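You operate a simulated robot arm through the tools that you are given. There is no shell and no other tool.

You run a simulated robot arm. Do the job below in one go: nothing can be reset, and whatever is moved stays where it is left.

JOB
Stand the tall and the short jar to soak in the plugged sink.
Fine: plug in first, so that it does not run through into the bucket; then a litre or more from the chrome tap; tap shut again. Set down upright: tall jar, short jar.
Where things are to end (x, y in the base frame): tall jar within 6 cm of [73, -66]; short jar within 6 cm of [72, -56].

Only the result counts: the job must be done as asked and must still hold three seconds after the hand-in. Knocking over, shifting, dropping, spilling or breaking anything else fails it.

ROBOT AND FRAMES
A 6-joint arm with a three-finger gripper, fixed in place. Base frame: the origin is on the floor under the middle of its stand, x ahead of it, y to its left, z up; the work surface is at about z = 80. Lengths are in cm, angles in rad, forces in N, time in s.
It reaches about 121.3 cm from its shoulder. Its first joint turns from -2.897 to 2.897 rad. Payload 4.89 kg.
Tool frame: the origin (TCP) lies between the finger pads and is the grasp point; the fingertips stand 3 cm ahead of it; z points along the fingers, y is the line along which they close. The gripper opens to 16.4 cm; its body begins 12.5 cm behind the TCP.
Orientation is that of the tool frame in the base frame, as a unit quaternion [w, x, y, z]. With the fingers straight down and closing along the base's y, the tool's x points along the base's -x, its y along +y and its z along -z.

CONTROLS
- The arm moves only by the tool send_rows. Its argument "moves" is one flat list of numbers, 7 for each row, row after row: the shift along the tool's x, y, z in cm, then the turn, a rotation vector about the tool's x, y, z in degrees, then the gripper command, from -1 (shut) to 1 (fully open), values between in proportion. In form: [x, y, z, ax, ay, az, grip, x, y, z, ax, ay, az, grip, ...]. A call has 1 to 20 rows; each row is the pose to reach, as a shift and turn from the pose commanded when the call began, along the tool's axes at that moment. Rows are played at 5 a second. More than 5 cm and 0.15 rad between two rows, or a gripper value outside its range, and nothing of the call is played. A pose out of reach is approached as far as the arm can. The call stops where the force on the tool passes 40 N (or 10 N more than at its start, if that is more) or the arm is blocked; 0.2 s more then pass. The fingers move at their own pace (about 10.8 cm/s each) and stop on an object; they squeeze with about 31 N. The grip force told is the motor's: it shows also when the fingers shut on nothing. Time passes only in rows, and 0.2 s behind the last, so rows that repeat a pose let the fingers close. The reply holds the time, the measured pose of the TCP, the force on the tool along the base axes, the opening and the grip force, in the units named above and with some noise, with the torque about the TCP (base axes, N m) and any sound that the robot's microphone picked up, and new pictures: "show" is both (left out), scene, wrist or none.
- Cameras (640 x 400 px; columns grow to the right, rows downward): "scene" is fixed at [22.11, -64.85, 135.22]; the picture's right is [0.62, -0.78, 0.00], its down [-0.42, -0.33, -0.85] and it looks along [0.66, 0.53, -0.53] (base axes); focal length 214 px, centre (320, 200). "wrist" rides on the gripper at [7.6, -0.2, -15.2] in the tool frame; the picture's right is [0.02, 1.00, 0.00], its down [-0.88, 0.02, -0.47] and it looks along [-0.47, 0.01, 0.88] (tool axes); focal length 247 px, centre (320, 200). There is no depth. A picture from a camera that has moved, and an enlarged one, comes with that camera's place and axes in the base frame and with its lens.
- slide_trunk(by): moves the trunk up (or, below 0, down) by that many cm; the arm rides with it, the base frame stays. It gives what a move gives, with no picture.
- zoom(camera, box): a new picture of the part [left, top, right, bottom] of that camera's present view, enlarged. The clock stands still meanwhile.
- close_job(): hands the job in; it is judged then, once.

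Nothing tells you positions but the pictures and the camera data. Unless the task says otherwise, let go and move clear before handing in.

The tools are called after "Request:" as a command line: name --argument value ..., lists and objects as JSON in quotes. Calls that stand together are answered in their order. send_rows: Moves the arm, as the interface text tells. Its arguments: {"type":"object","properties":{"moves":{"type":"array"},"show":{"type":"string","enum":["both","scene","wrist","none"]}},"required":["moves"]} The other tools are called the same way: slide_trunk (by) moves the trunk up or down; zoom (camera, box) takes an enlarged picture of a part of a camera's view; close_job () hands the job in.

At the start:

```text
clock: 0.0
position: [67.15, -13.11, 135.56]
orientation: [0.001, 0.0, 1.0, 0.0]
contact_force: [-0.3, -0.9, 0.3]
ft_torque: [0.01, 0.04, 0.02]
opening: 16.4
grip_force: 0.1
trunk travel left (down, up): [-20.0, 19.0]
```

scene: 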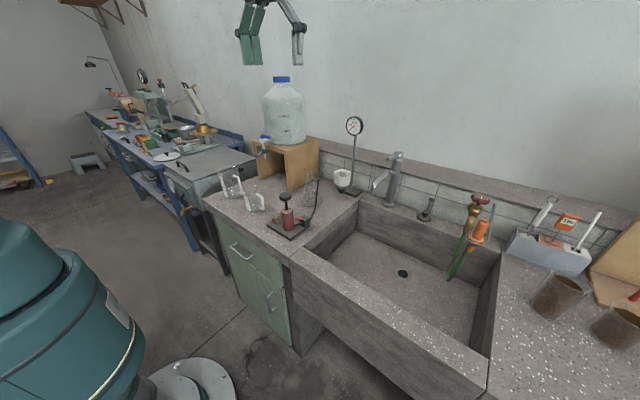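
wrist: 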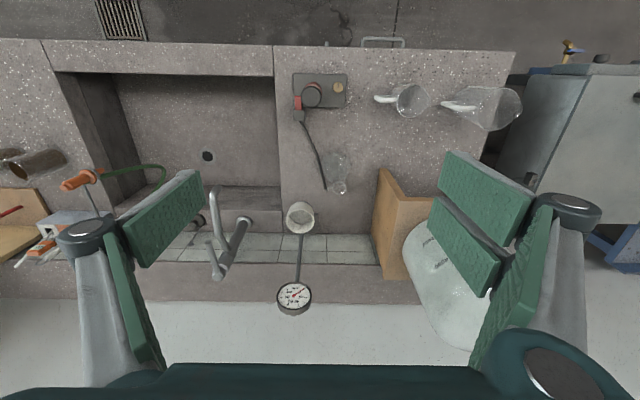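

I see a stone sink with a dark drain hole, a chrome mixer tap and a brass/red-knobbed tap, plus some glass jars on the left of the counter. I will zoom in on the pictures to identify the jars, plug and taps before moving anything.

Request:
zoom --camera "scene" --box '[200, 140, 360, 240]'

Request:
zoom --camera "scene" --box '[340, 130, 500, 230]'

Request:
zoom --camera "scene" --box '[480, 180, 640, 360]'

Request:
zoom --camera "scene" --box '[290, 190, 530, 340]'

Request:
zoom --camera "wrist" --box '[270, 50, 540, 220]'

Request:
zoom --camera "wrist" --box '[40, 60, 340, 320]'

```text
4.00 times, centred on (280, 190) of scene
camera zoom: at [22.11, -64.85, 135.22], right [0.62, -0.78, 0.0], down [-0.42, -0.33, -0.85], along [0.66, 0.53, -0.53], focal length 858 px, centre (480, 240)
```

zoom: 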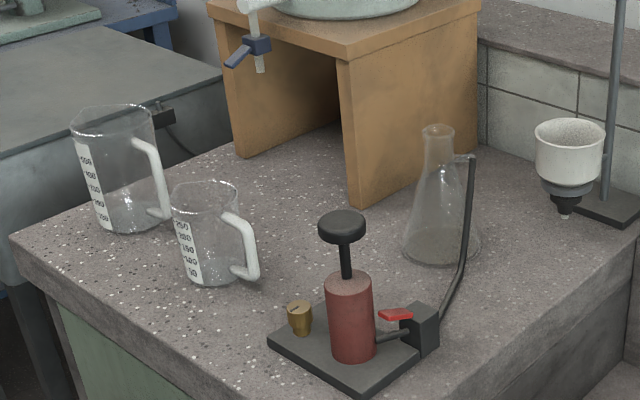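

```text
4.00 times, centred on (420, 180) of scene
camera zoom: at [22.11, -64.85, 135.22], right [0.62, -0.78, 0.0], down [-0.42, -0.33, -0.85], along [0.66, 0.53, -0.53], focal length 858 px, centre (-80, 280)
```

zoom: 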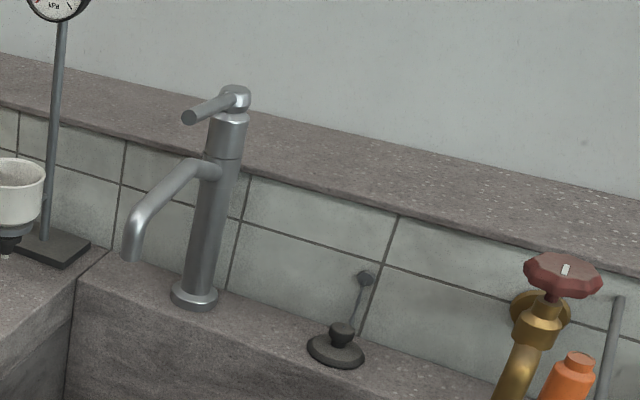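

```text
2.22 times, centred on (560, 270) of scene
camera zoom: at [22.11, -64.85, 135.22], right [0.62, -0.78, 0.0], down [-0.42, -0.33, -0.85], along [0.66, 0.53, -0.53], focal length 477 px, centre (-213, 44)
```

zoom: 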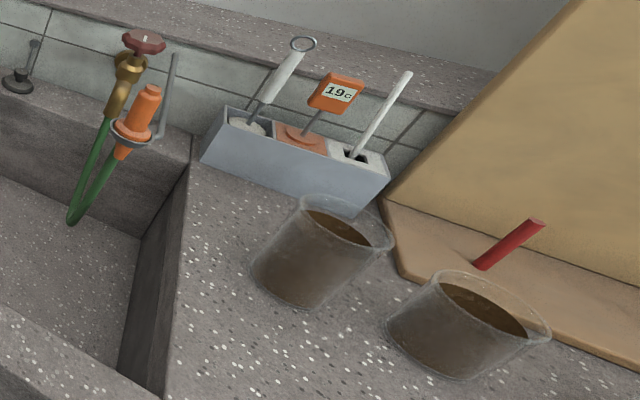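

```text
2.67 times, centred on (410, 265) of scene
camera zoom: at [22.11, -64.85, 135.22], right [0.62, -0.78, 0.0], down [-0.42, -0.33, -0.85], along [0.66, 0.53, -0.53], focal length 572 px, centre (80, 27)
```

zoom: 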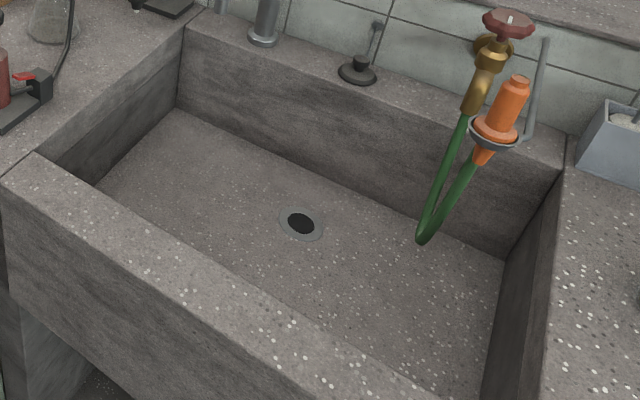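

```text
2.35 times, centred on (405, 135) of wrist
camera zoom: at [59.7, -13.32, 150.69], right [-0.02, 1.0, 0.0], down [0.88, 0.02, 0.47], along [0.47, 0.01, -0.88], focal length 581 px, centre (120, 353)
```

zoom: 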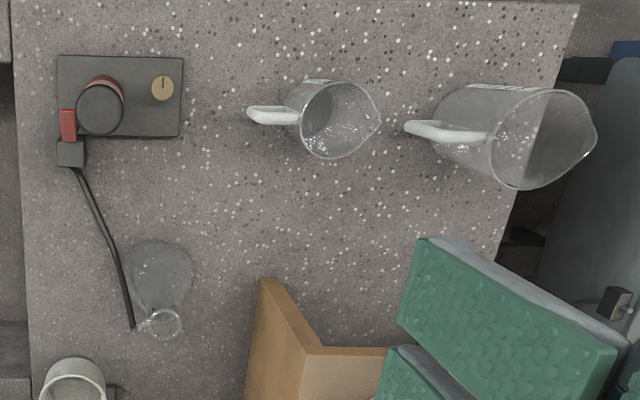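

```text
1.54 times, centred on (190, 190) of wrist
camera zoom: at [59.7, -13.32, 150.69], right [-0.02, 1.0, 0.0], down [0.88, 0.02, 0.47], along [0.47, 0.01, -0.88], focal length 380 px, centre (520, 215)
```

zoom: 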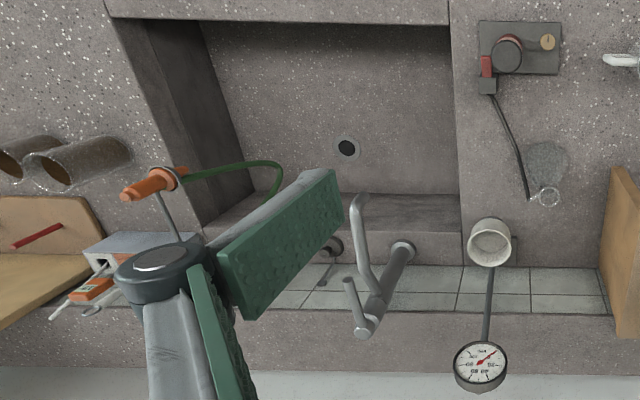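

The sink floor is about z = 62, with the drain near (90, -55). The plug looks to be the dark knobbed stopper on the back ledge. I need to know which vessels are the "tall and short jar": the two dirty glasses at right, or the two clean measuring jugs at left. I will look closer.

Request:
zoom --camera "scene" --box '[520, 255, 640, 355]'

Request:
zoom --camera "wrist" --box '[0, 120, 130, 290]'

Request:
zoom --camera "scene" --box '[400, 180, 460, 230]'

Request:
zoom --camera "scene" --box '[360, 140, 420, 215]'

Request:
zoom --camera "wrist" --box '[170, 170, 270, 290]'

Request:
zoom --camera "scene" --box '[440, 180, 560, 290]'

```text
4.00 times, centred on (580, 305) of scene
camera zoom: at [22.11, -64.85, 135.22], right [0.62, -0.78, 0.0], down [-0.42, -0.33, -0.85], along [0.66, 0.53, -0.53], focal length 858 px, centre (-720, -220)
```

zoom: 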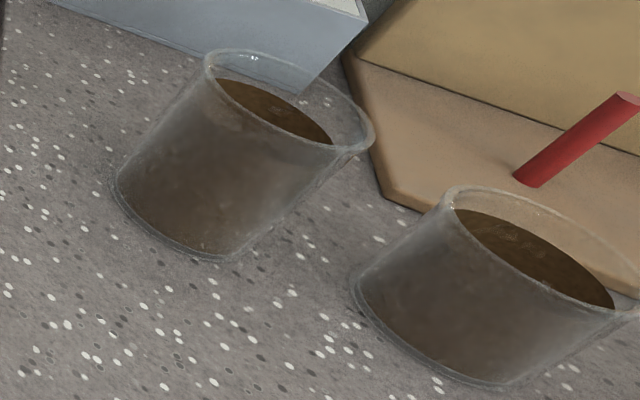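

```text
2.35 times, centred on (65, 205) of wrist
camera zoom: at [59.7, -13.32, 150.69], right [-0.02, 1.0, 0.0], down [0.88, 0.02, 0.47], along [0.47, 0.01, -0.88], focal length 581 px, centre (920, 188)
```

zoom: 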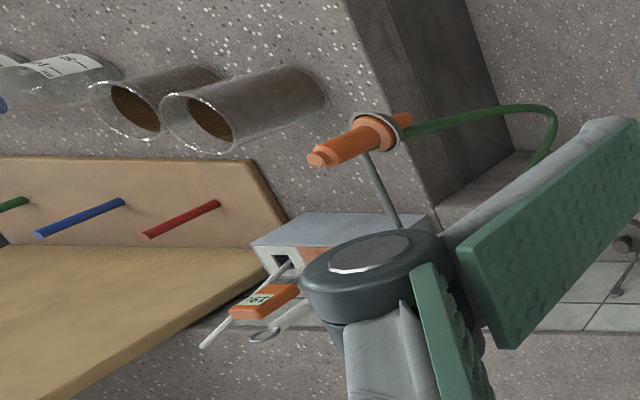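

```text
8.00 times, centred on (430, 205) of scene
camera zoom: at [22.11, -64.85, 135.22], right [0.62, -0.78, 0.0], down [-0.42, -0.33, -0.85], along [0.66, 0.53, -0.53], focal length 1716 px, centre (-560, 160)
```

zoom: 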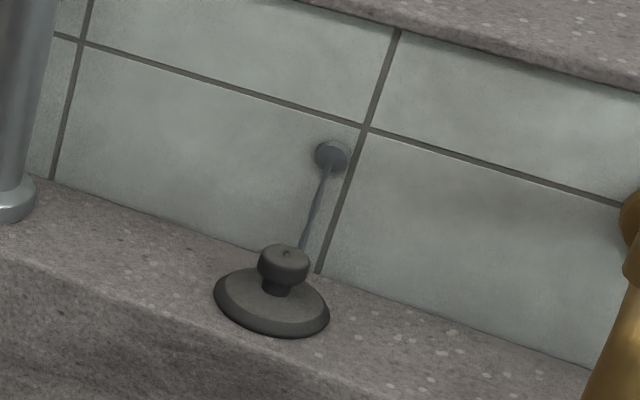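

```text
5.33 times, centred on (390, 178) of scene
camera zoom: at [22.11, -64.85, 135.22], right [0.62, -0.78, 0.0], down [-0.42, -0.33, -0.85], along [0.66, 0.53, -0.53], focal length 1144 px, centre (-53, 320)
```

zoom: 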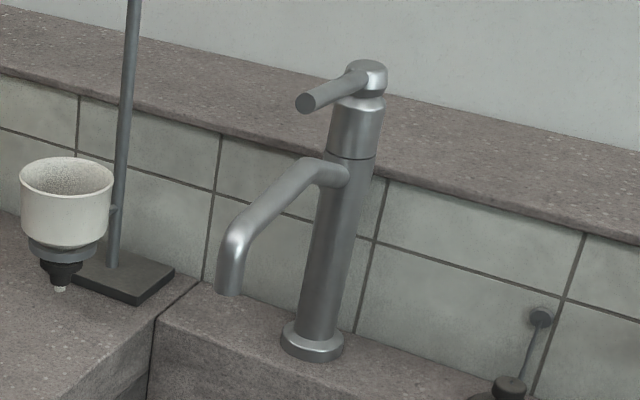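

```text
3.33 times, centred on (220, 230) of wrist
camera zoom: at [59.7, -13.32, 150.69], right [-0.02, 1.0, 0.0], down [0.88, 0.02, 0.47], along [0.47, 0.01, -0.88], focal length 823 px, centre (653, 100)
```

zoom: 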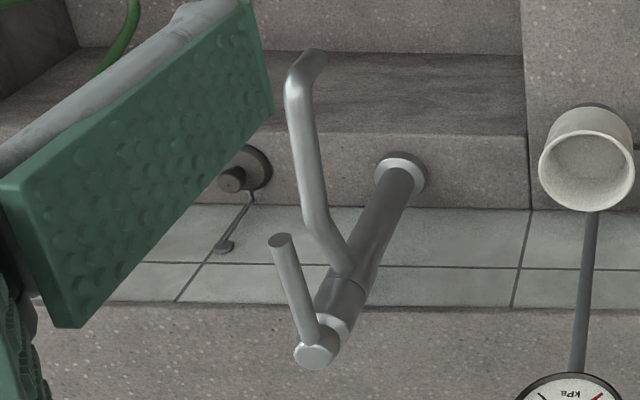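

```text
3.64 times, centred on (500, 235) of scene
camera zoom: at [22.11, -64.85, 135.22], right [0.62, -0.78, 0.0], down [-0.42, -0.33, -0.85], along [0.66, 0.53, -0.53], focal length 780 px, centre (-334, 73)
```

zoom: 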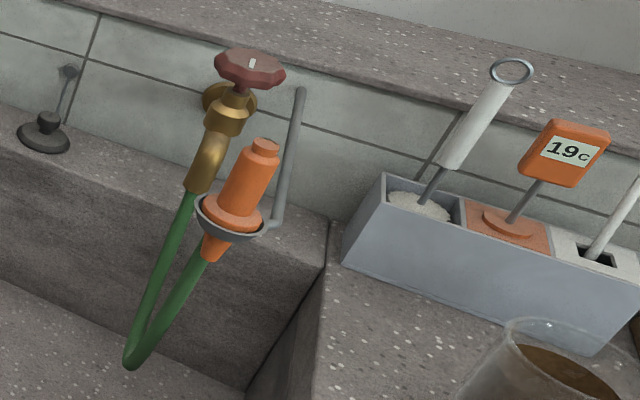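

The two brown vessels at right measure about 12 cm and 9 cm tall, at about (85, -91) and (84, -102). The two clean jugs have handles and stand at about (67, 27) and (66, 10). Before I decide which are the jars, I'll swing the arm high over the sink for a closer wrist view.

Request:
send_rows --moves '[0, -4.5, 0, 0, 0, 0, 1, 0, -9, 0, 0, 0, 0, 1, 0, -13.5, 0, 0, 0, 0, 1, 0, -18, 0, 0, 0, 0, 1, 0, -22.5, 0, 0, 0, 0, 1, 0, -27, 0, 0, 0, 0, 1, 0, -31.5, 0, 0, 0, 0, 1, 0, -36, 0, 0, 0, 0, 1, 0, -40.5, 0, 0, 0, 0, 1, 0, -45, 0, 0, 0, 0, 1, 0, -49, 0, 0, 0, 0, 1, 0, -53, 0, 0, 0, 0, 1, 0, -57, 0, 0, 0, 0, 1]' --show "both"

```text
clock: 2.8
position: [67.36, -70.15, 135.38]
orientation: [0.001, -0.001, 1.0, 0.0]
contact_force: [0.2, 2.0, 0.1]
ft_torque: [-0.26, 0.02, -0.01]
opening: 16.42
grip_force: 0.0
trunk travel left (down, up): [-20.0, 19.0]
camera wrist: at [59.89, -70.26, 150.57], right [-0.02, 1.0, 0.0], down [0.88, 0.02, 0.47], along [0.47, 0.01, -0.88], focal length 247 px, centre (320, 200)
```

scene: 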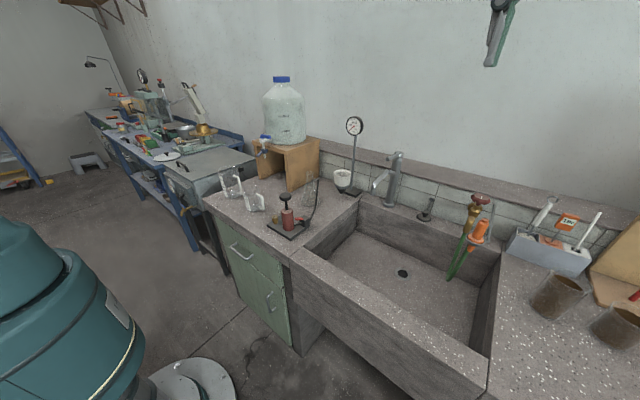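
wrist: 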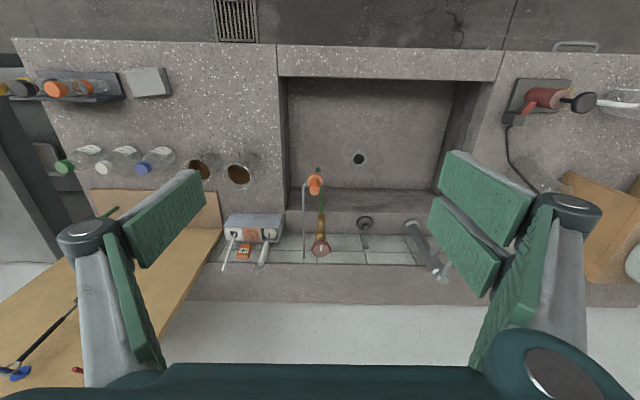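

Request:
zoom --camera "wrist" --box '[0, 50, 280, 210]'

Request:
zoom --camera "wrist" --box '[170, 130, 290, 210]'

Request:
zoom --camera "wrist" --box '[200, 60, 460, 290]'

Request:
zoom --camera "wrist" --box '[0, 140, 640, 400]'

```text
2.29 times, centred on (140, 130) of wrist
camera zoom: at [59.89, -70.26, 150.57], right [-0.02, 1.0, 0.0], down [0.88, 0.02, 0.47], along [0.47, 0.01, -0.88], focal length 564 px, centre (731, 360)
```

zoom: 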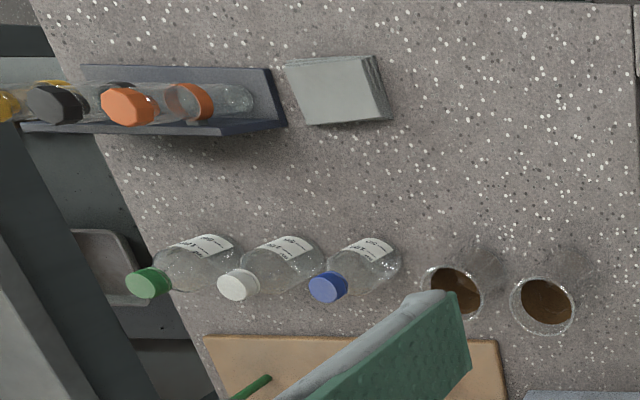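

```text
5.00 times, centred on (230, 170) of wrist
camera zoom: at [59.89, -70.26, 150.57], right [-0.02, 1.0, 0.0], down [0.88, 0.02, 0.47], along [0.47, 0.01, -0.88], focal length 1235 px, centre (770, 350)
```

zoom: 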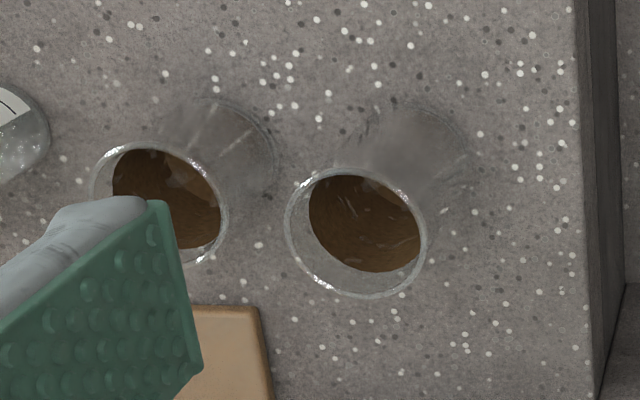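

```text
1.74 times, centred on (330, 175) of wrist
camera zoom: at [59.89, -70.26, 150.57], right [-0.02, 1.0, 0.0], down [0.88, 0.02, 0.47], along [0.47, 0.01, -0.88], focal length 430 px, centre (303, 244)
```

zoom: 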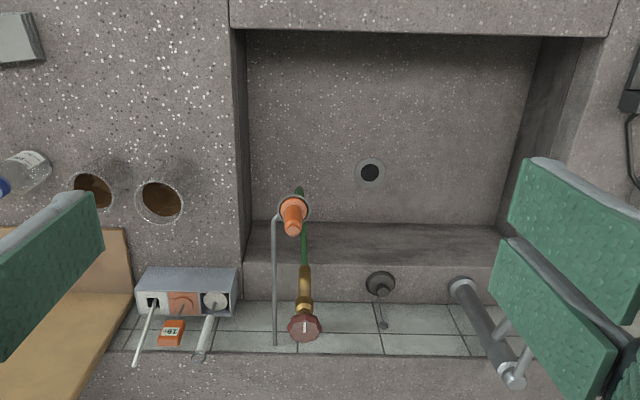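

```text
1.00 times, centred on (320, 270) of wrist (not enlarged: the box is as wide or as high as the picture)
camera zoom: at [59.89, -70.26, 150.57], right [-0.02, 1.0, 0.0], down [0.88, 0.02, 0.47], along [0.47, 0.01, -0.88], focal length 247 px, centre (320, 130)
```

zoom: 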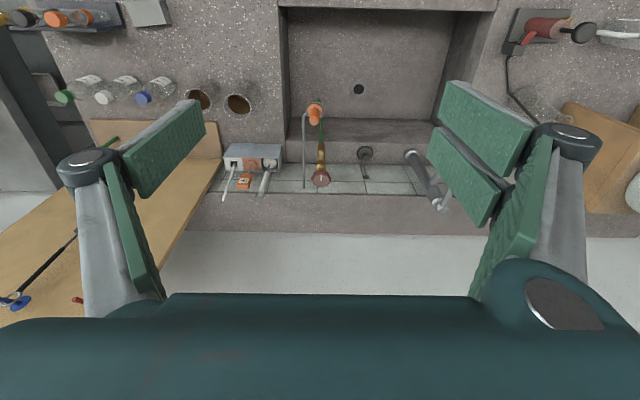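

Request:
zoom --camera "wrist" --box '[40, 150, 340, 400]'

Request:
zoom --camera "wrist" --box '[400, 140, 640, 400]'

Request:
send_rows --moves '[0, 0, 0, 0, 0, 0, -0.6, 0, 0, 0, 0, 0, 0, -0.6, 0, 0, 0, 0, 0, 0, -0.6, 0, 0, 0, 0, 0, 0, -0.6]' --show "both"

```text
1.60 times, centred on (190, 275) of wrist
camera zoom: at [59.89, -70.26, 150.57], right [-0.02, 1.0, 0.0], down [0.88, 0.02, 0.47], along [0.47, 0.01, -0.88], focal length 395 px, centre (528, 80)
```

zoom: 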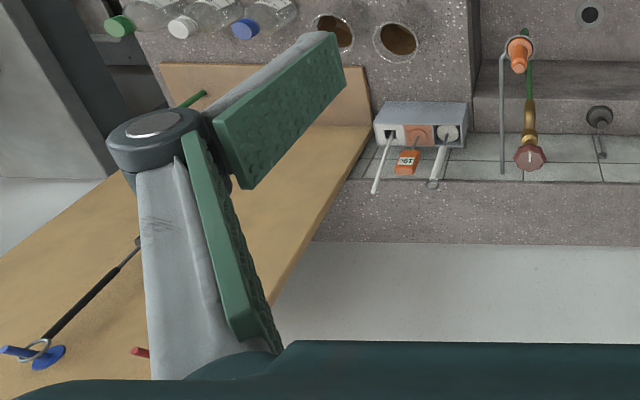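

```text
1.54 times, centred on (520, 270) of wrist
camera zoom: at [59.89, -70.26, 150.57], right [-0.02, 1.0, 0.0], down [0.88, 0.02, 0.47], along [0.47, 0.01, -0.88], focal length 380 px, centre (12, 92)
```

zoom: 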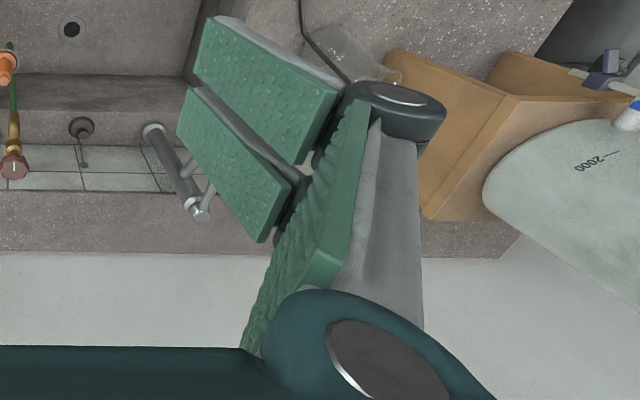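

```text
clock: 3.8
position: [67.45, -70.22, 135.18]
orientation: [0.0, 0.001, 1.0, 0.0]
contact_force: [0.1, -0.1, -1.2]
ft_torque: [0.03, 0.03, -0.03]
opening: 3.26
grip_force: 0.0
trunk travel left (down, up): [-20.0, 19.0]
camera wrist: at [59.87, -70.37, 150.52], right [-0.02, 1.0, 0.0], down [0.88, 0.02, 0.47], along [0.47, 0.01, -0.88], focal length 247 px, centre (320, 200)
```

scene: 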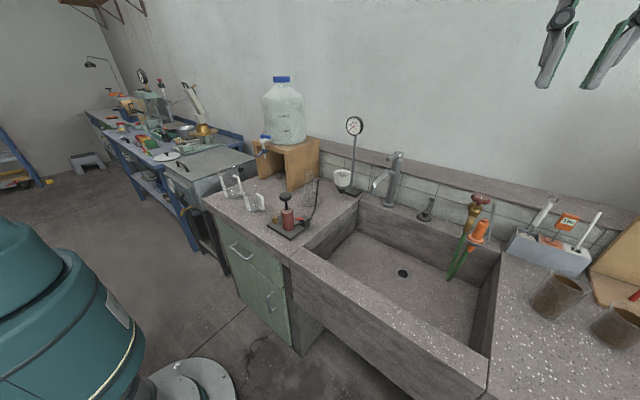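
wrist: 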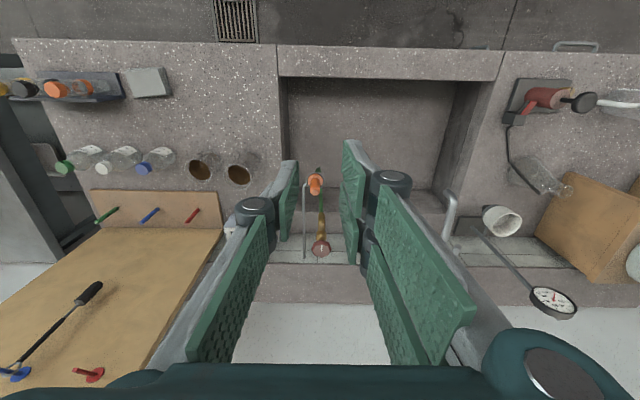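

Request:
zoom --camera "wrist" --box '[220, 120, 460, 280]'

Request:
zoom --camera "scene" --box '[500, 0, 640, 100]'

```text
2.50 times, centred on (340, 200) of wrist
camera zoom: at [59.87, -70.37, 150.52], right [-0.02, 1.0, 0.0], down [0.88, 0.02, 0.47], along [0.47, 0.01, -0.88], focal length 617 px, centre (270, 200)
```

zoom: 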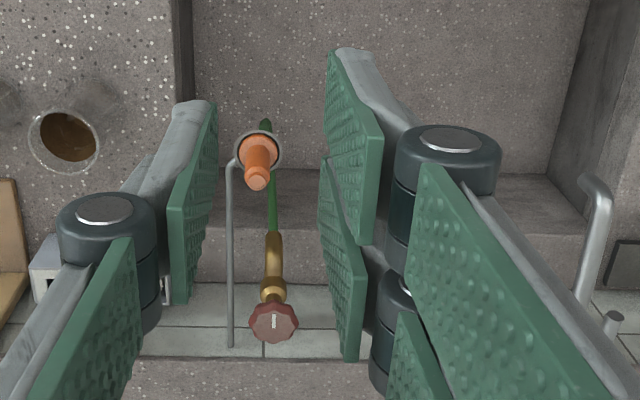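

```text
4.00 times, centred on (570, 50) of scene
camera zoom: at [22.11, -64.85, 135.22], right [0.62, -0.78, 0.0], down [-0.42, -0.33, -0.85], along [0.66, 0.53, -0.53], focal length 858 px, centre (-680, 800)
```

zoom: 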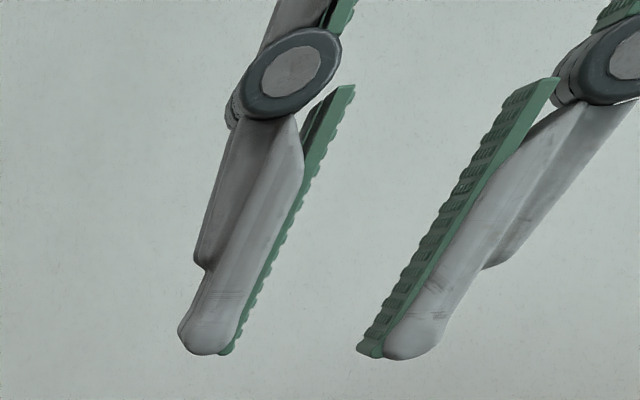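

The gripper has one finger on its -y side and two on its +y side. I take the plug to be at about (106.7, -53.5) on the back ledge, with the tiled wall right behind it. I'll come in above it at a safe height, check the reach and get a closer look.

Request:
send_rows --moves '[-3.2, 1.67, 2, 0, 0, 0, -0.4, -6.4, 3.34, 4, 0, 0, 0, -0.4, -9.6, 5, 6, 0, 0, 0, -0.4, -12.8, 6.7, 8, 0, 0, 0, -0.4, -16, 8.4, 10, 0, 0, 0, -0.4, -19.2, 10, 12, 0, 0, 0, -0.4, -22.4, 11.7, 14, 0, 0, 0, -0.4, -25.6, 13.4, 16, 0, 0, 0, -0.4, -28.6, 15, 18, 0, 0, 0, -0.4, -30, 16.7, 20, 0, 0, 0, -0.4]' --show "both"

```text
clock: 6.0
position: [97.1, -53.69, 115.26]
orientation: [0.001, -0.001, 1.0, 0.0]
contact_force: [-0.8, -0.1, -0.5]
ft_torque: [0.14, -0.08, -0.04]
opening: 4.93
grip_force: 0.0
trunk travel left (down, up): [-20.0, 19.0]
camera wrist: at [89.67, -53.87, 130.51], right [-0.02, 1.0, 0.0], down [0.88, 0.02, 0.47], along [0.47, 0.01, -0.88], focal length 247 px, centre (320, 200)
```

scene: 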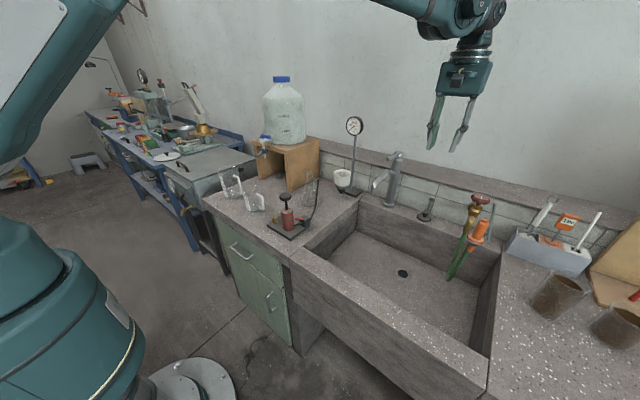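
wrist: 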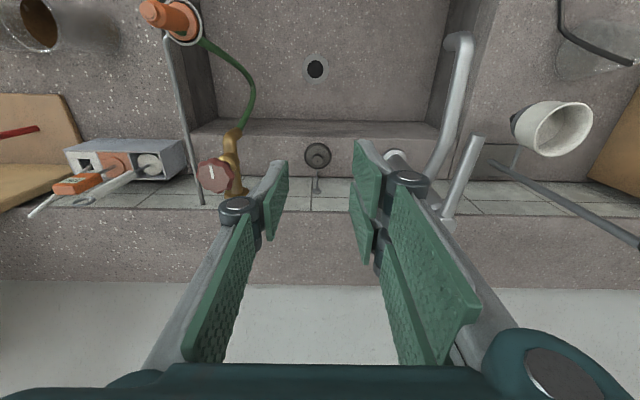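

Request:
zoom --camera "wrist" --box '[250, 110, 400, 210]'

Request:
zoom --camera "scene" --box '[360, 0, 520, 160]'

Request:
zoom --camera "wrist" --box '[270, 30, 360, 110]'

```text
4.00 times, centred on (325, 160) of wrist
camera zoom: at [89.67, -53.87, 130.51], right [-0.02, 1.0, 0.0], down [0.88, 0.02, 0.47], along [0.47, 0.01, -0.88], focal length 988 px, centre (300, 360)
```

zoom: 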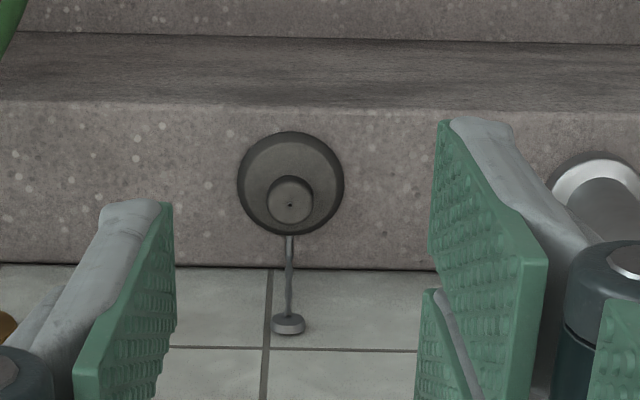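

```text
2.50 times, centred on (440, 80) of scene
camera zoom: at [22.11, -64.85, 135.22], right [0.62, -0.78, 0.0], down [-0.42, -0.33, -0.85], along [0.66, 0.53, -0.53], focal length 536 px, centre (20, 500)
```

zoom: 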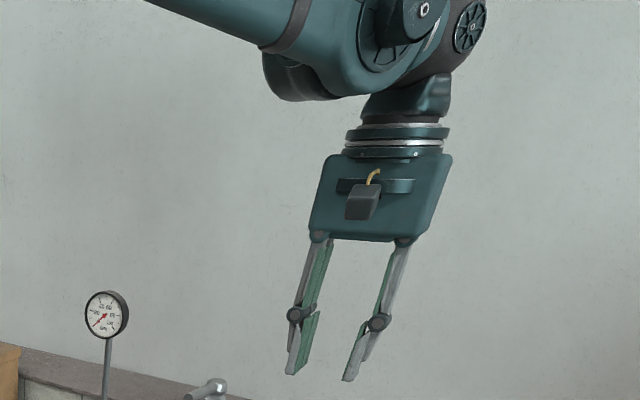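

```text
5.00 times, centred on (315, 70) of wrist
camera zoom: at [89.67, -53.87, 130.51], right [-0.02, 1.0, 0.0], down [0.88, 0.02, 0.47], along [0.47, 0.01, -0.88], focal length 1235 px, centre (345, 850)
```

zoom: 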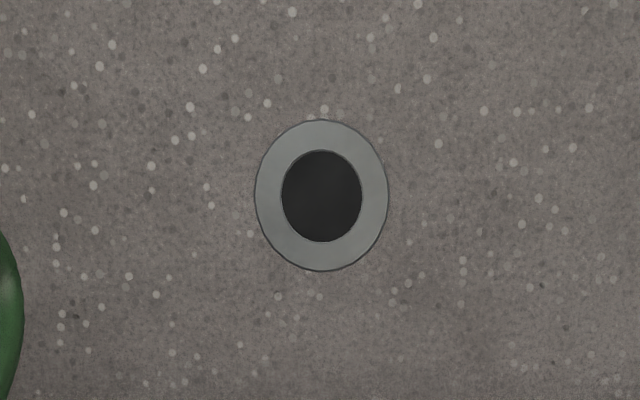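

The arm reaches fine. Better estimates: the plug is at (105.8, -53.9), its knob top at about z = 83.7, the drain at (89.9, -54.9) and the sink floor at about 61.7. I'll go down to just above the knob, tilting slightly so that the gripper body stays clear of the shelf.

Request:
send_rows --moves '[-2, 0, 4, 0, -3, 0, -0.4, -4, -0.1, 8, 0, -6, 0, -0.4, -6, -0.1, 12, 0, -9, 0, -0.4, -7.5, -0.2, 16, 0, -12, 0, -0.4, -7.5, -0.2, 20, 0, -12, 0, -0.4, -7.5, -0.2, 24, 0, -12, 0, -0.4]' --show "both"

```text
clock: 7.4
position: [104.73, -53.57, 91.41]
orientation: [0.105, 0.0, 0.994, 0.0]
contact_force: [0.2, 0.2, 0.1]
ft_torque: [-0.07, -0.07, -0.01]
opening: 4.93
grip_force: 0.0
trunk travel left (down, up): [-20.0, 19.0]
camera wrist: at [94.19, -53.81, 104.73], right [-0.02, 1.0, 0.0], down [0.76, 0.02, 0.65], along [0.65, 0.01, -0.76], focal length 247 px, centre (320, 200)
```

scene: 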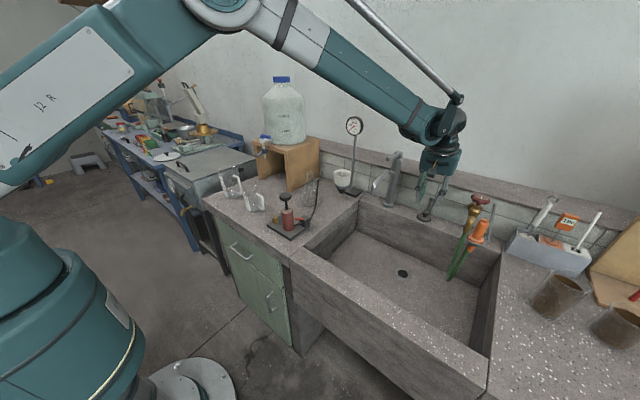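
wrist: 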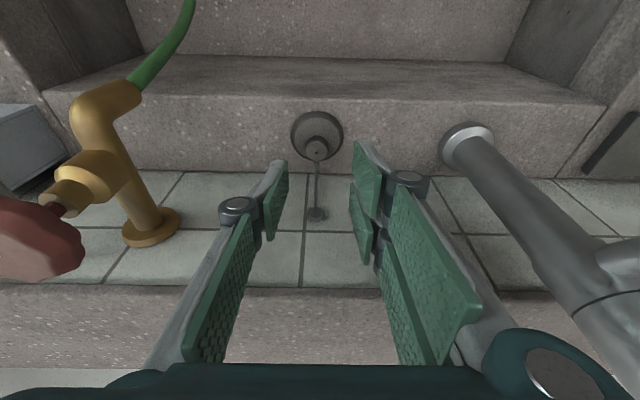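

Request:
zoom --camera "wrist" --box '[240, 90, 400, 270]'

Request:
zoom --camera "scene" --box '[370, 100, 490, 230]'

```text
2.22 times, centred on (320, 180) of wrist
camera zoom: at [94.19, -53.81, 104.73], right [-0.02, 1.0, 0.0], down [0.76, 0.02, 0.65], along [0.65, 0.01, -0.76], focal length 549 px, centre (320, 244)
```

zoom: 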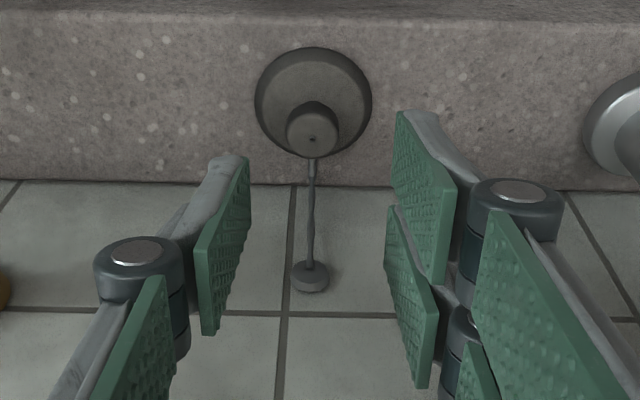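

```text
3.08 times, centred on (430, 165) of scene
camera zoom: at [22.11, -64.85, 135.22], right [0.62, -0.78, 0.0], down [-0.42, -0.33, -0.85], along [0.66, 0.53, -0.53], focal length 660 px, centre (-18, 308)
```

zoom: 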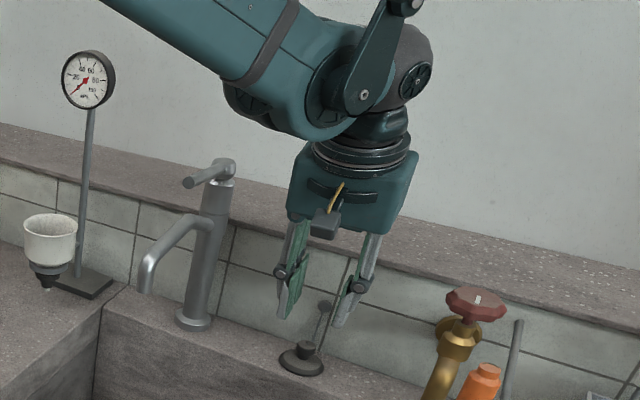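

Request:
send_rows --moves '[0.7, -0.4, 3.3, 0, 0, 0, -0.4, 1.1, -0.4, 5, 0, 0, 0, -0.4, 1.4, -0.4, 6.4, 0, 0, 0, -0.4, 1.4, -0.4, 6.4, 0, 0, 0, -0.4]' --show "both"

Request:
zoom --camera "wrist" --box '[240, 90, 400, 270]'

Request:
zoom --camera "scene" --box '[370, 120, 490, 240]'

```text
clock: 8.4
position: [104.61, -53.86, 84.95]
orientation: [0.105, 0.0, 0.994, 0.0]
contact_force: [0.1, 0.3, 0.9]
ft_torque: [-0.02, 0.01, 0.01]
opening: 4.89
grip_force: 0.2
trunk travel left (down, up): [-20.0, 19.0]
camera wrist: at [94.19, -54.23, 98.24], right [-0.02, 1.0, 0.0], down [0.76, 0.02, 0.65], along [0.65, 0.01, -0.76], focal length 247 px, centre (320, 200)
```

scene: 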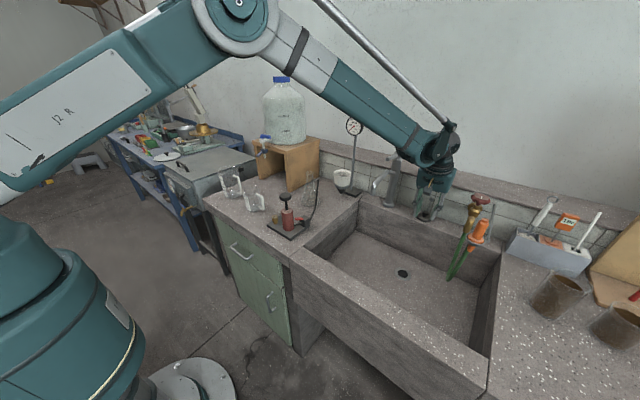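
wrist: 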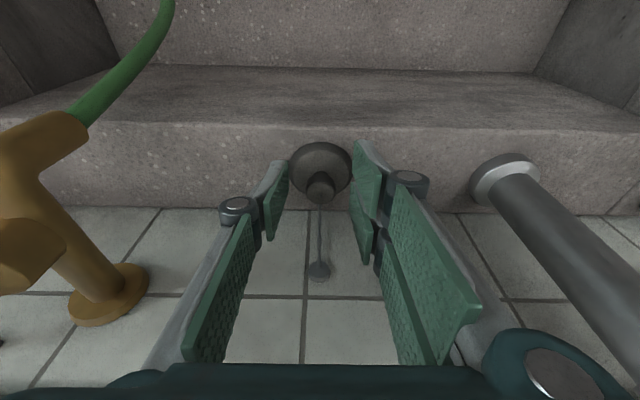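

```text
2.22 times, centred on (320, 180) of wrist
camera zoom: at [94.19, -54.23, 98.24], right [-0.02, 1.0, 0.0], down [0.76, 0.02, 0.65], along [0.65, 0.01, -0.76], focal length 549 px, centre (320, 244)
```

zoom: 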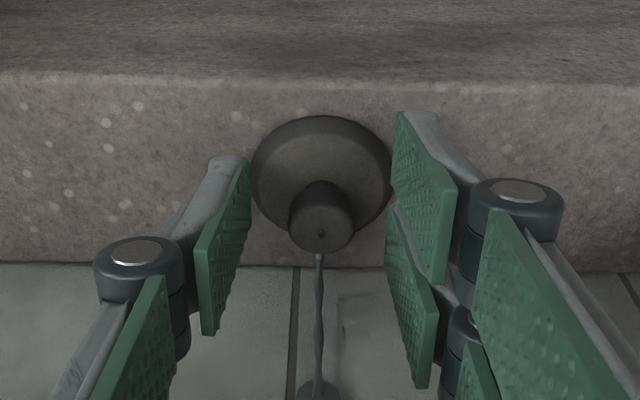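

```text
3.33 times, centred on (430, 180) of scene
camera zoom: at [22.11, -64.85, 135.22], right [0.62, -0.78, 0.0], down [-0.42, -0.33, -0.85], along [0.66, 0.53, -0.53], focal length 715 px, centre (-47, 267)
```

zoom: 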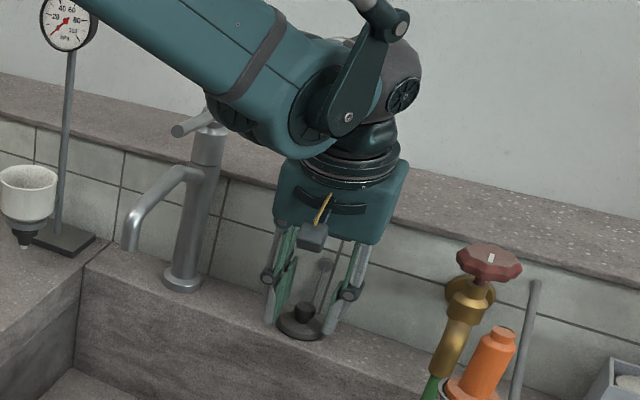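

The knob sits centrally between the finger pads. I'm closing on it now.

Request:
send_rows --moves '[0, 0, 0, 0, 0, 0, -1, 0, 0, 0, 0, 0, 0, -1, 0, 0, 0, 0, 0, 0, -1, 0, 0, 0, 0, 0, 0, -1]' --show "both"

Request:
zoom --camera "wrist" --box '[240, 90, 400, 270]'

```text
clock: 9.4
position: [104.67, -53.96, 85.06]
orientation: [0.106, 0.0, 0.994, 0.0]
contact_force: [0.3, -0.1, -0.1]
ft_torque: [-0.01, -0.01, 0.01]
opening: 2.25
grip_force: 31.3
trunk travel left (down, up): [-20.0, 19.0]
camera wrist: at [94.17, -54.22, 98.27], right [-0.02, 1.0, 0.0], down [0.76, 0.02, 0.65], along [0.65, 0.01, -0.76], focal length 247 px, centre (320, 200)
```

scene: 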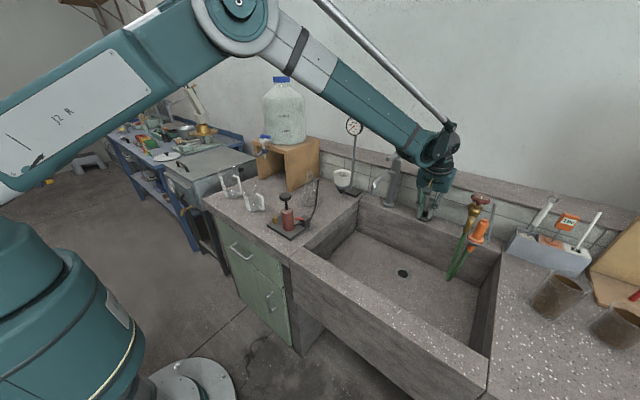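
wrist: 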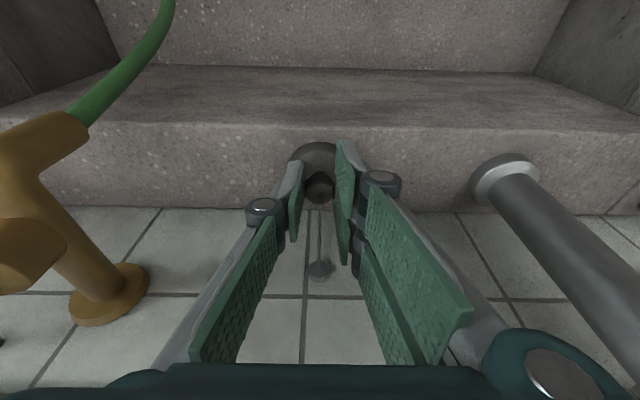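

```text
2.22 times, centred on (320, 180) of wrist
camera zoom: at [94.17, -54.22, 98.27], right [-0.02, 1.0, 0.0], down [0.76, 0.02, 0.65], along [0.65, 0.01, -0.76], focal length 549 px, centre (320, 244)
```

zoom: 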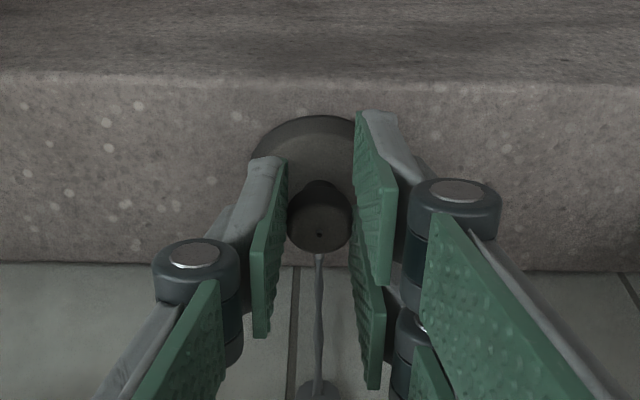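

The knob is gripped (2.25 cm). I'll lift the plug off the ledge and bring it over the drain, watching the force in case the chain pulls.

Request:
send_rows --moves '[-0.52, 0, -2.45, 0, 0, 0, -1, -1.04, 0, -4.89, 0, 0, 0, -1, 2.66, -0.2, -6.7, 0, 0, 0, -1, 6.57, -0.4, -7.53, 0, 0, 0, -1, 10.49, -0.7, -8.37, 0, 0, 0, -1, 14.4, -0.9, -9.2, 0, 0, 0, -1, 14.4, -0.9, -9.2, 0, 0, 0, -1]' --show "both"

Request:
zoom --camera "wrist" --box '[200, 40, 440, 270]'

Request:
zoom --camera "scene" --box '[330, 100, 490, 290]'

```text
clock: 11.0
position: [88.47, -54.75, 91.04]
orientation: [0.105, 0.0, 0.994, 0.0]
contact_force: [-0.2, -0.6, 0.6]
ft_torque: [0.03, -0.02, 0.01]
opening: 2.26
grip_force: 31.0
trunk travel left (down, up): [-20.0, 19.0]
camera wrist: at [77.99, -54.91, 104.28], right [-0.02, 1.0, 0.0], down [0.76, 0.02, 0.65], along [0.65, 0.01, -0.76], focal length 247 px, centre (320, 200)
```

scene: 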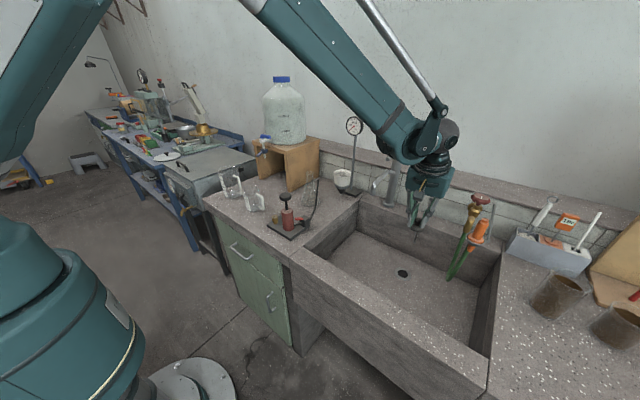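
wrist: 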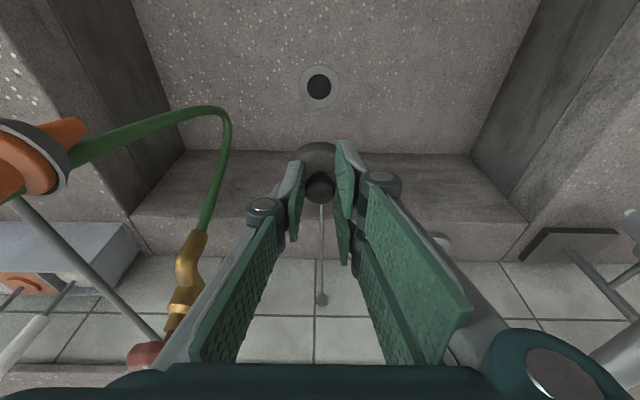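

```text
1.74 times, centred on (320, 155) of wrist
camera zoom: at [77.99, -54.91, 104.28], right [-0.02, 1.0, 0.0], down [0.76, 0.02, 0.65], along [0.65, 0.01, -0.76], focal length 430 px, centre (320, 278)
```

zoom: 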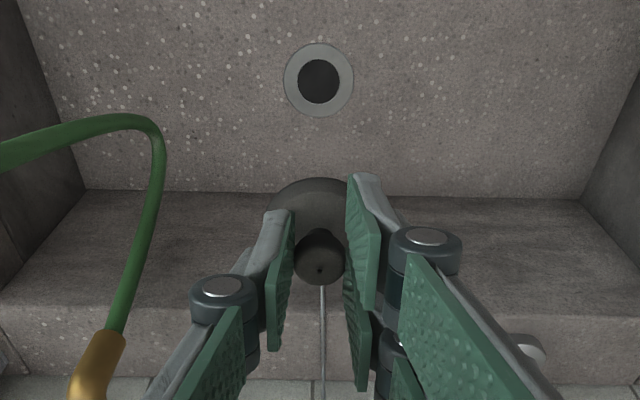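

```text
2.11 times, centred on (410, 195) of scene
camera zoom: at [22.11, -64.85, 135.22], right [0.62, -0.78, 0.0], down [-0.42, -0.33, -0.85], along [0.66, 0.53, -0.53], focal length 452 px, centre (130, 210)
```

zoom: 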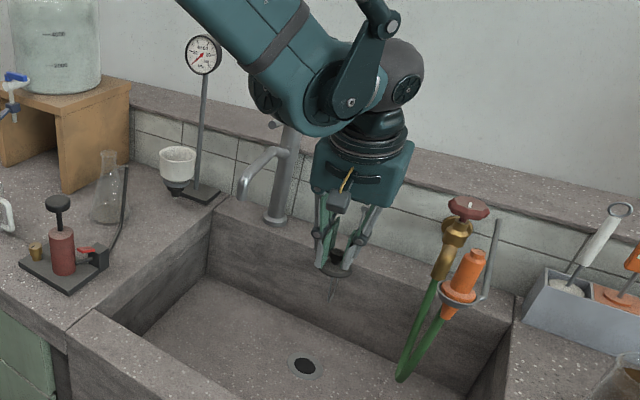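

The chain gives freely. Now I'll lower the plug straight down over the drain at (89.95, -54.85), stopping a little short.

Request:
send_rows --moves '[0.67, -0.1, 4.35, 0, 0, 0, -1, 1.585, -0.1, 8.66, 0, 0, 0, -1, 2.5, -0.1, 12.96, 0, 0, 0, -1, 3.42, -0.1, 17.26, 0, 0, 0, -1, 4.33, -0.1, 21.57, 0, 0, 0, -1]' --show "both"

Request:
zoom --camera "wrist" --box '[240, 90, 400, 250]'

Request:
zoom --camera "scene" --box '[330, 180, 490, 310]'

```text
clock: 12.2
position: [88.65, -55.08, 68.85]
orientation: [0.104, 0.0, 0.995, 0.001]
contact_force: [-1.5, 0.2, 0.8]
ft_torque: [-0.1, -0.06, -0.03]
opening: 2.25
grip_force: 31.0
trunk travel left (down, up): [-20.0, 19.0]
camera wrist: at [78.27, -55.2, 82.2], right [-0.02, 1.0, 0.0], down [0.76, 0.02, 0.65], along [0.65, 0.01, -0.76], focal length 247 px, centre (320, 200)
```

scene: 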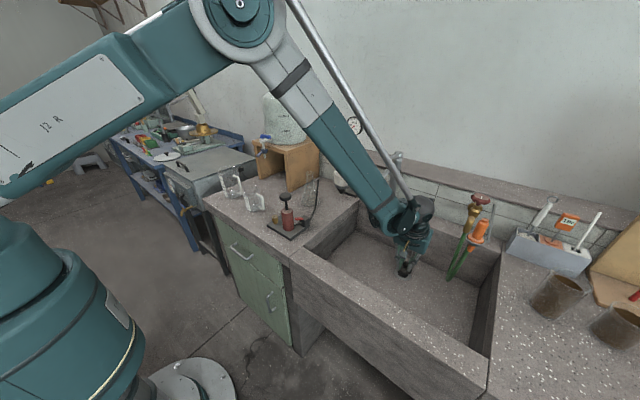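
wrist: 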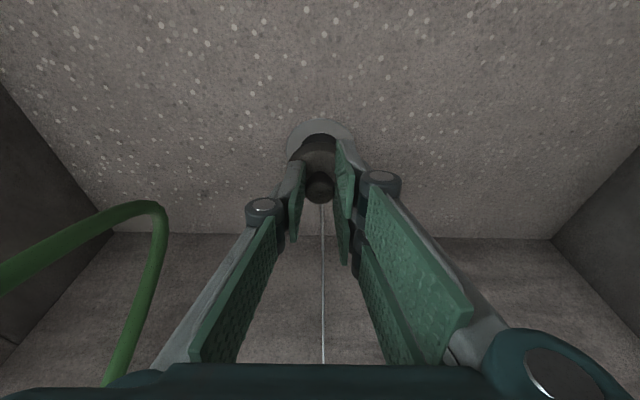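

```text
2.50 times, centred on (320, 170) of wrist
camera zoom: at [78.27, -55.2, 82.2], right [-0.02, 1.0, 0.0], down [0.76, 0.02, 0.65], along [0.65, 0.01, -0.76], focal length 617 px, centre (320, 275)
```

zoom: 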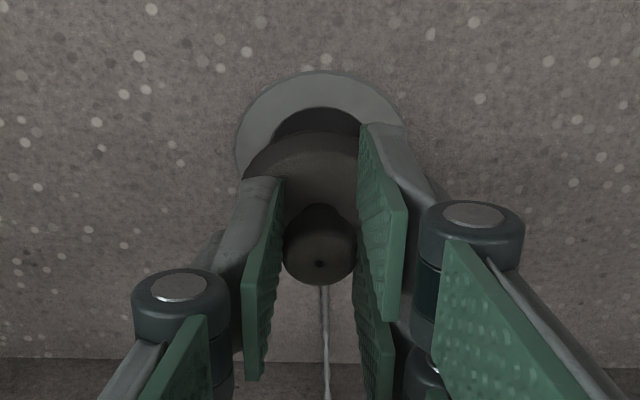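

```text
3.08 times, centred on (410, 245) of scene
camera zoom: at [22.11, -64.85, 135.22], right [0.62, -0.78, 0.0], down [-0.42, -0.33, -0.85], along [0.66, 0.53, -0.53], focal length 660 px, centre (43, 62)
```

zoom: 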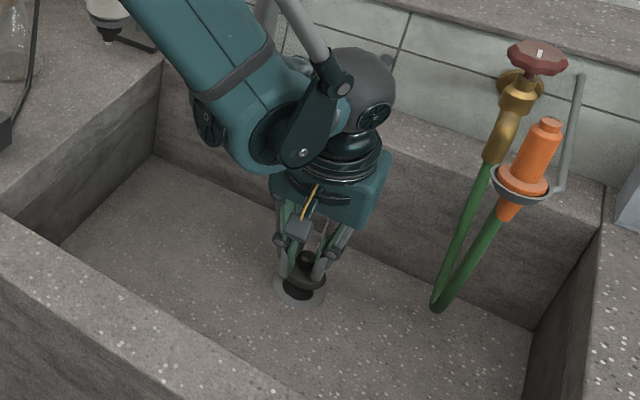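

Request:
send_rows --moves '[0.35, 0.1, 0.95, 0, 0, 0, -1, 0.46, 0.15, 1.44, 0, 0, 0, -1, 0.52, 0.15, 1.73, 0, 0, 0, -1, 0.56, 0.15, 1.93, 0, 0, 0, -1]' --show "wrist"

Request:
zoom --camera "wrist" --box '[240, 90, 400, 250]'

```text
clock: 13.2
position: [88.98, -54.77, 66.94]
orientation: [0.104, 0.0, 0.995, 0.0]
contact_force: [0.0, 0.3, -1.2]
ft_torque: [-0.02, 0.0, 0.01]
opening: 2.26
grip_force: 30.9
trunk travel left (down, up): [-20.0, 19.0]
camera wrist: at [78.37, -55.04, 80.23], right [-0.02, 1.0, 0.0], down [0.76, 0.02, 0.65], along [0.65, 0.01, -0.76], focal length 247 px, centre (320, 200)
```

wrist: 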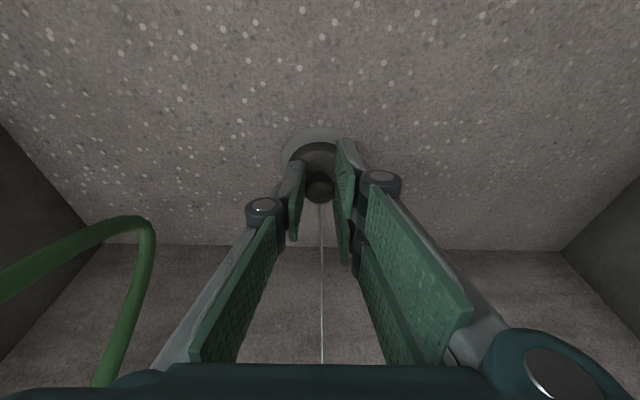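

```text
2.50 times, centred on (320, 170) of wrist
camera zoom: at [78.37, -55.04, 80.23], right [-0.02, 1.0, 0.0], down [0.76, 0.02, 0.65], along [0.65, 0.01, -0.76], focal length 617 px, centre (320, 275)
```

zoom: 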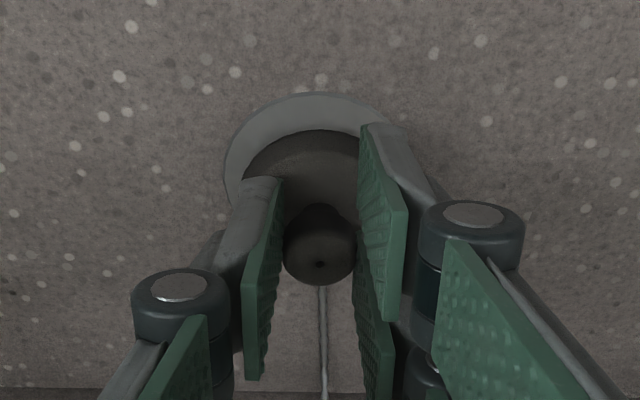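

Request:
send_rows --moves '[0.45, 0, 0.1, 0, 0, 0, -1, 0.47, 0, 0.3, 0, 0, 0, -1, 0.51, 0, 0.5, 0, 0, 0, -1, 0.51, 0, 0.5, 0, 0, 0, -1]' --show "wrist"

Request:
zoom --camera "wrist" --box '[240, 90, 400, 250]'

Request:
zoom --camera "scene" --box '[370, 220, 450, 300]'

```text
clock: 14.2
position: [88.43, -54.73, 66.43]
orientation: [0.105, 0.0, 0.995, 0.0]
contact_force: [0.3, -0.5, 0.6]
ft_torque: [-0.03, -0.03, -0.01]
opening: 2.23
grip_force: 30.7
trunk travel left (down, up): [-20.0, 19.0]
camera wrist: at [77.96, -55.0, 79.61], right [-0.02, 1.0, 0.0], down [0.76, 0.02, 0.65], along [0.65, 0.01, -0.76], focal length 247 px, centre (320, 200)
```

wrist: 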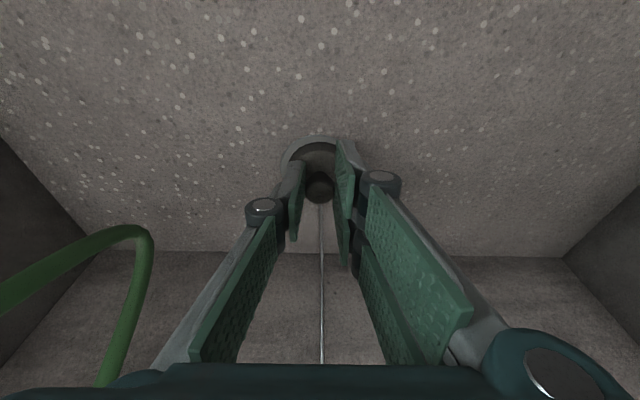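

```text
2.50 times, centred on (320, 170) of wrist
camera zoom: at [77.96, -55.0, 79.61], right [-0.02, 1.0, 0.0], down [0.76, 0.02, 0.65], along [0.65, 0.01, -0.76], focal length 617 px, centre (320, 275)
```

zoom: 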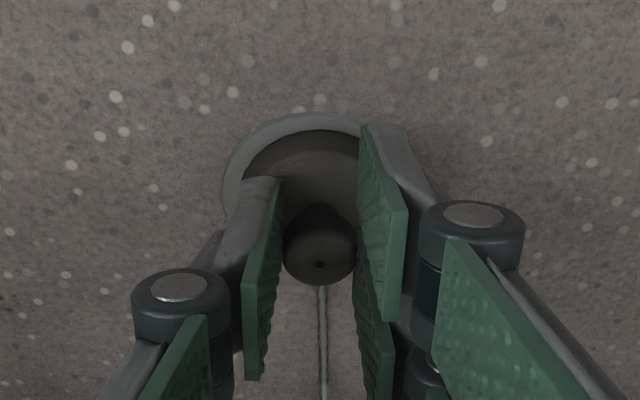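

```text
5.00 times, centred on (410, 260) of scene
camera zoom: at [22.11, -64.85, 135.22], right [0.62, -0.78, 0.0], down [-0.42, -0.33, -0.85], along [0.66, 0.53, -0.53], focal length 1072 px, centre (-130, -100)
```

zoom: 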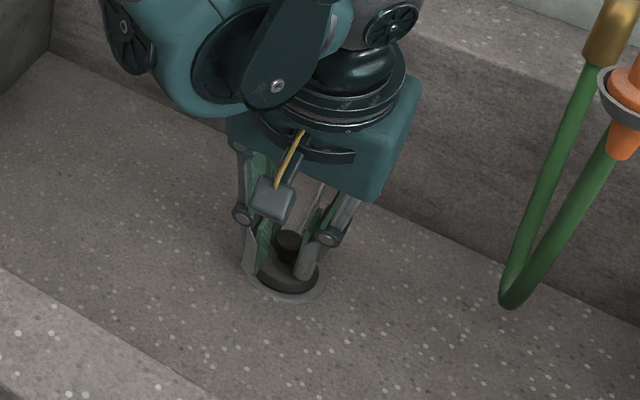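

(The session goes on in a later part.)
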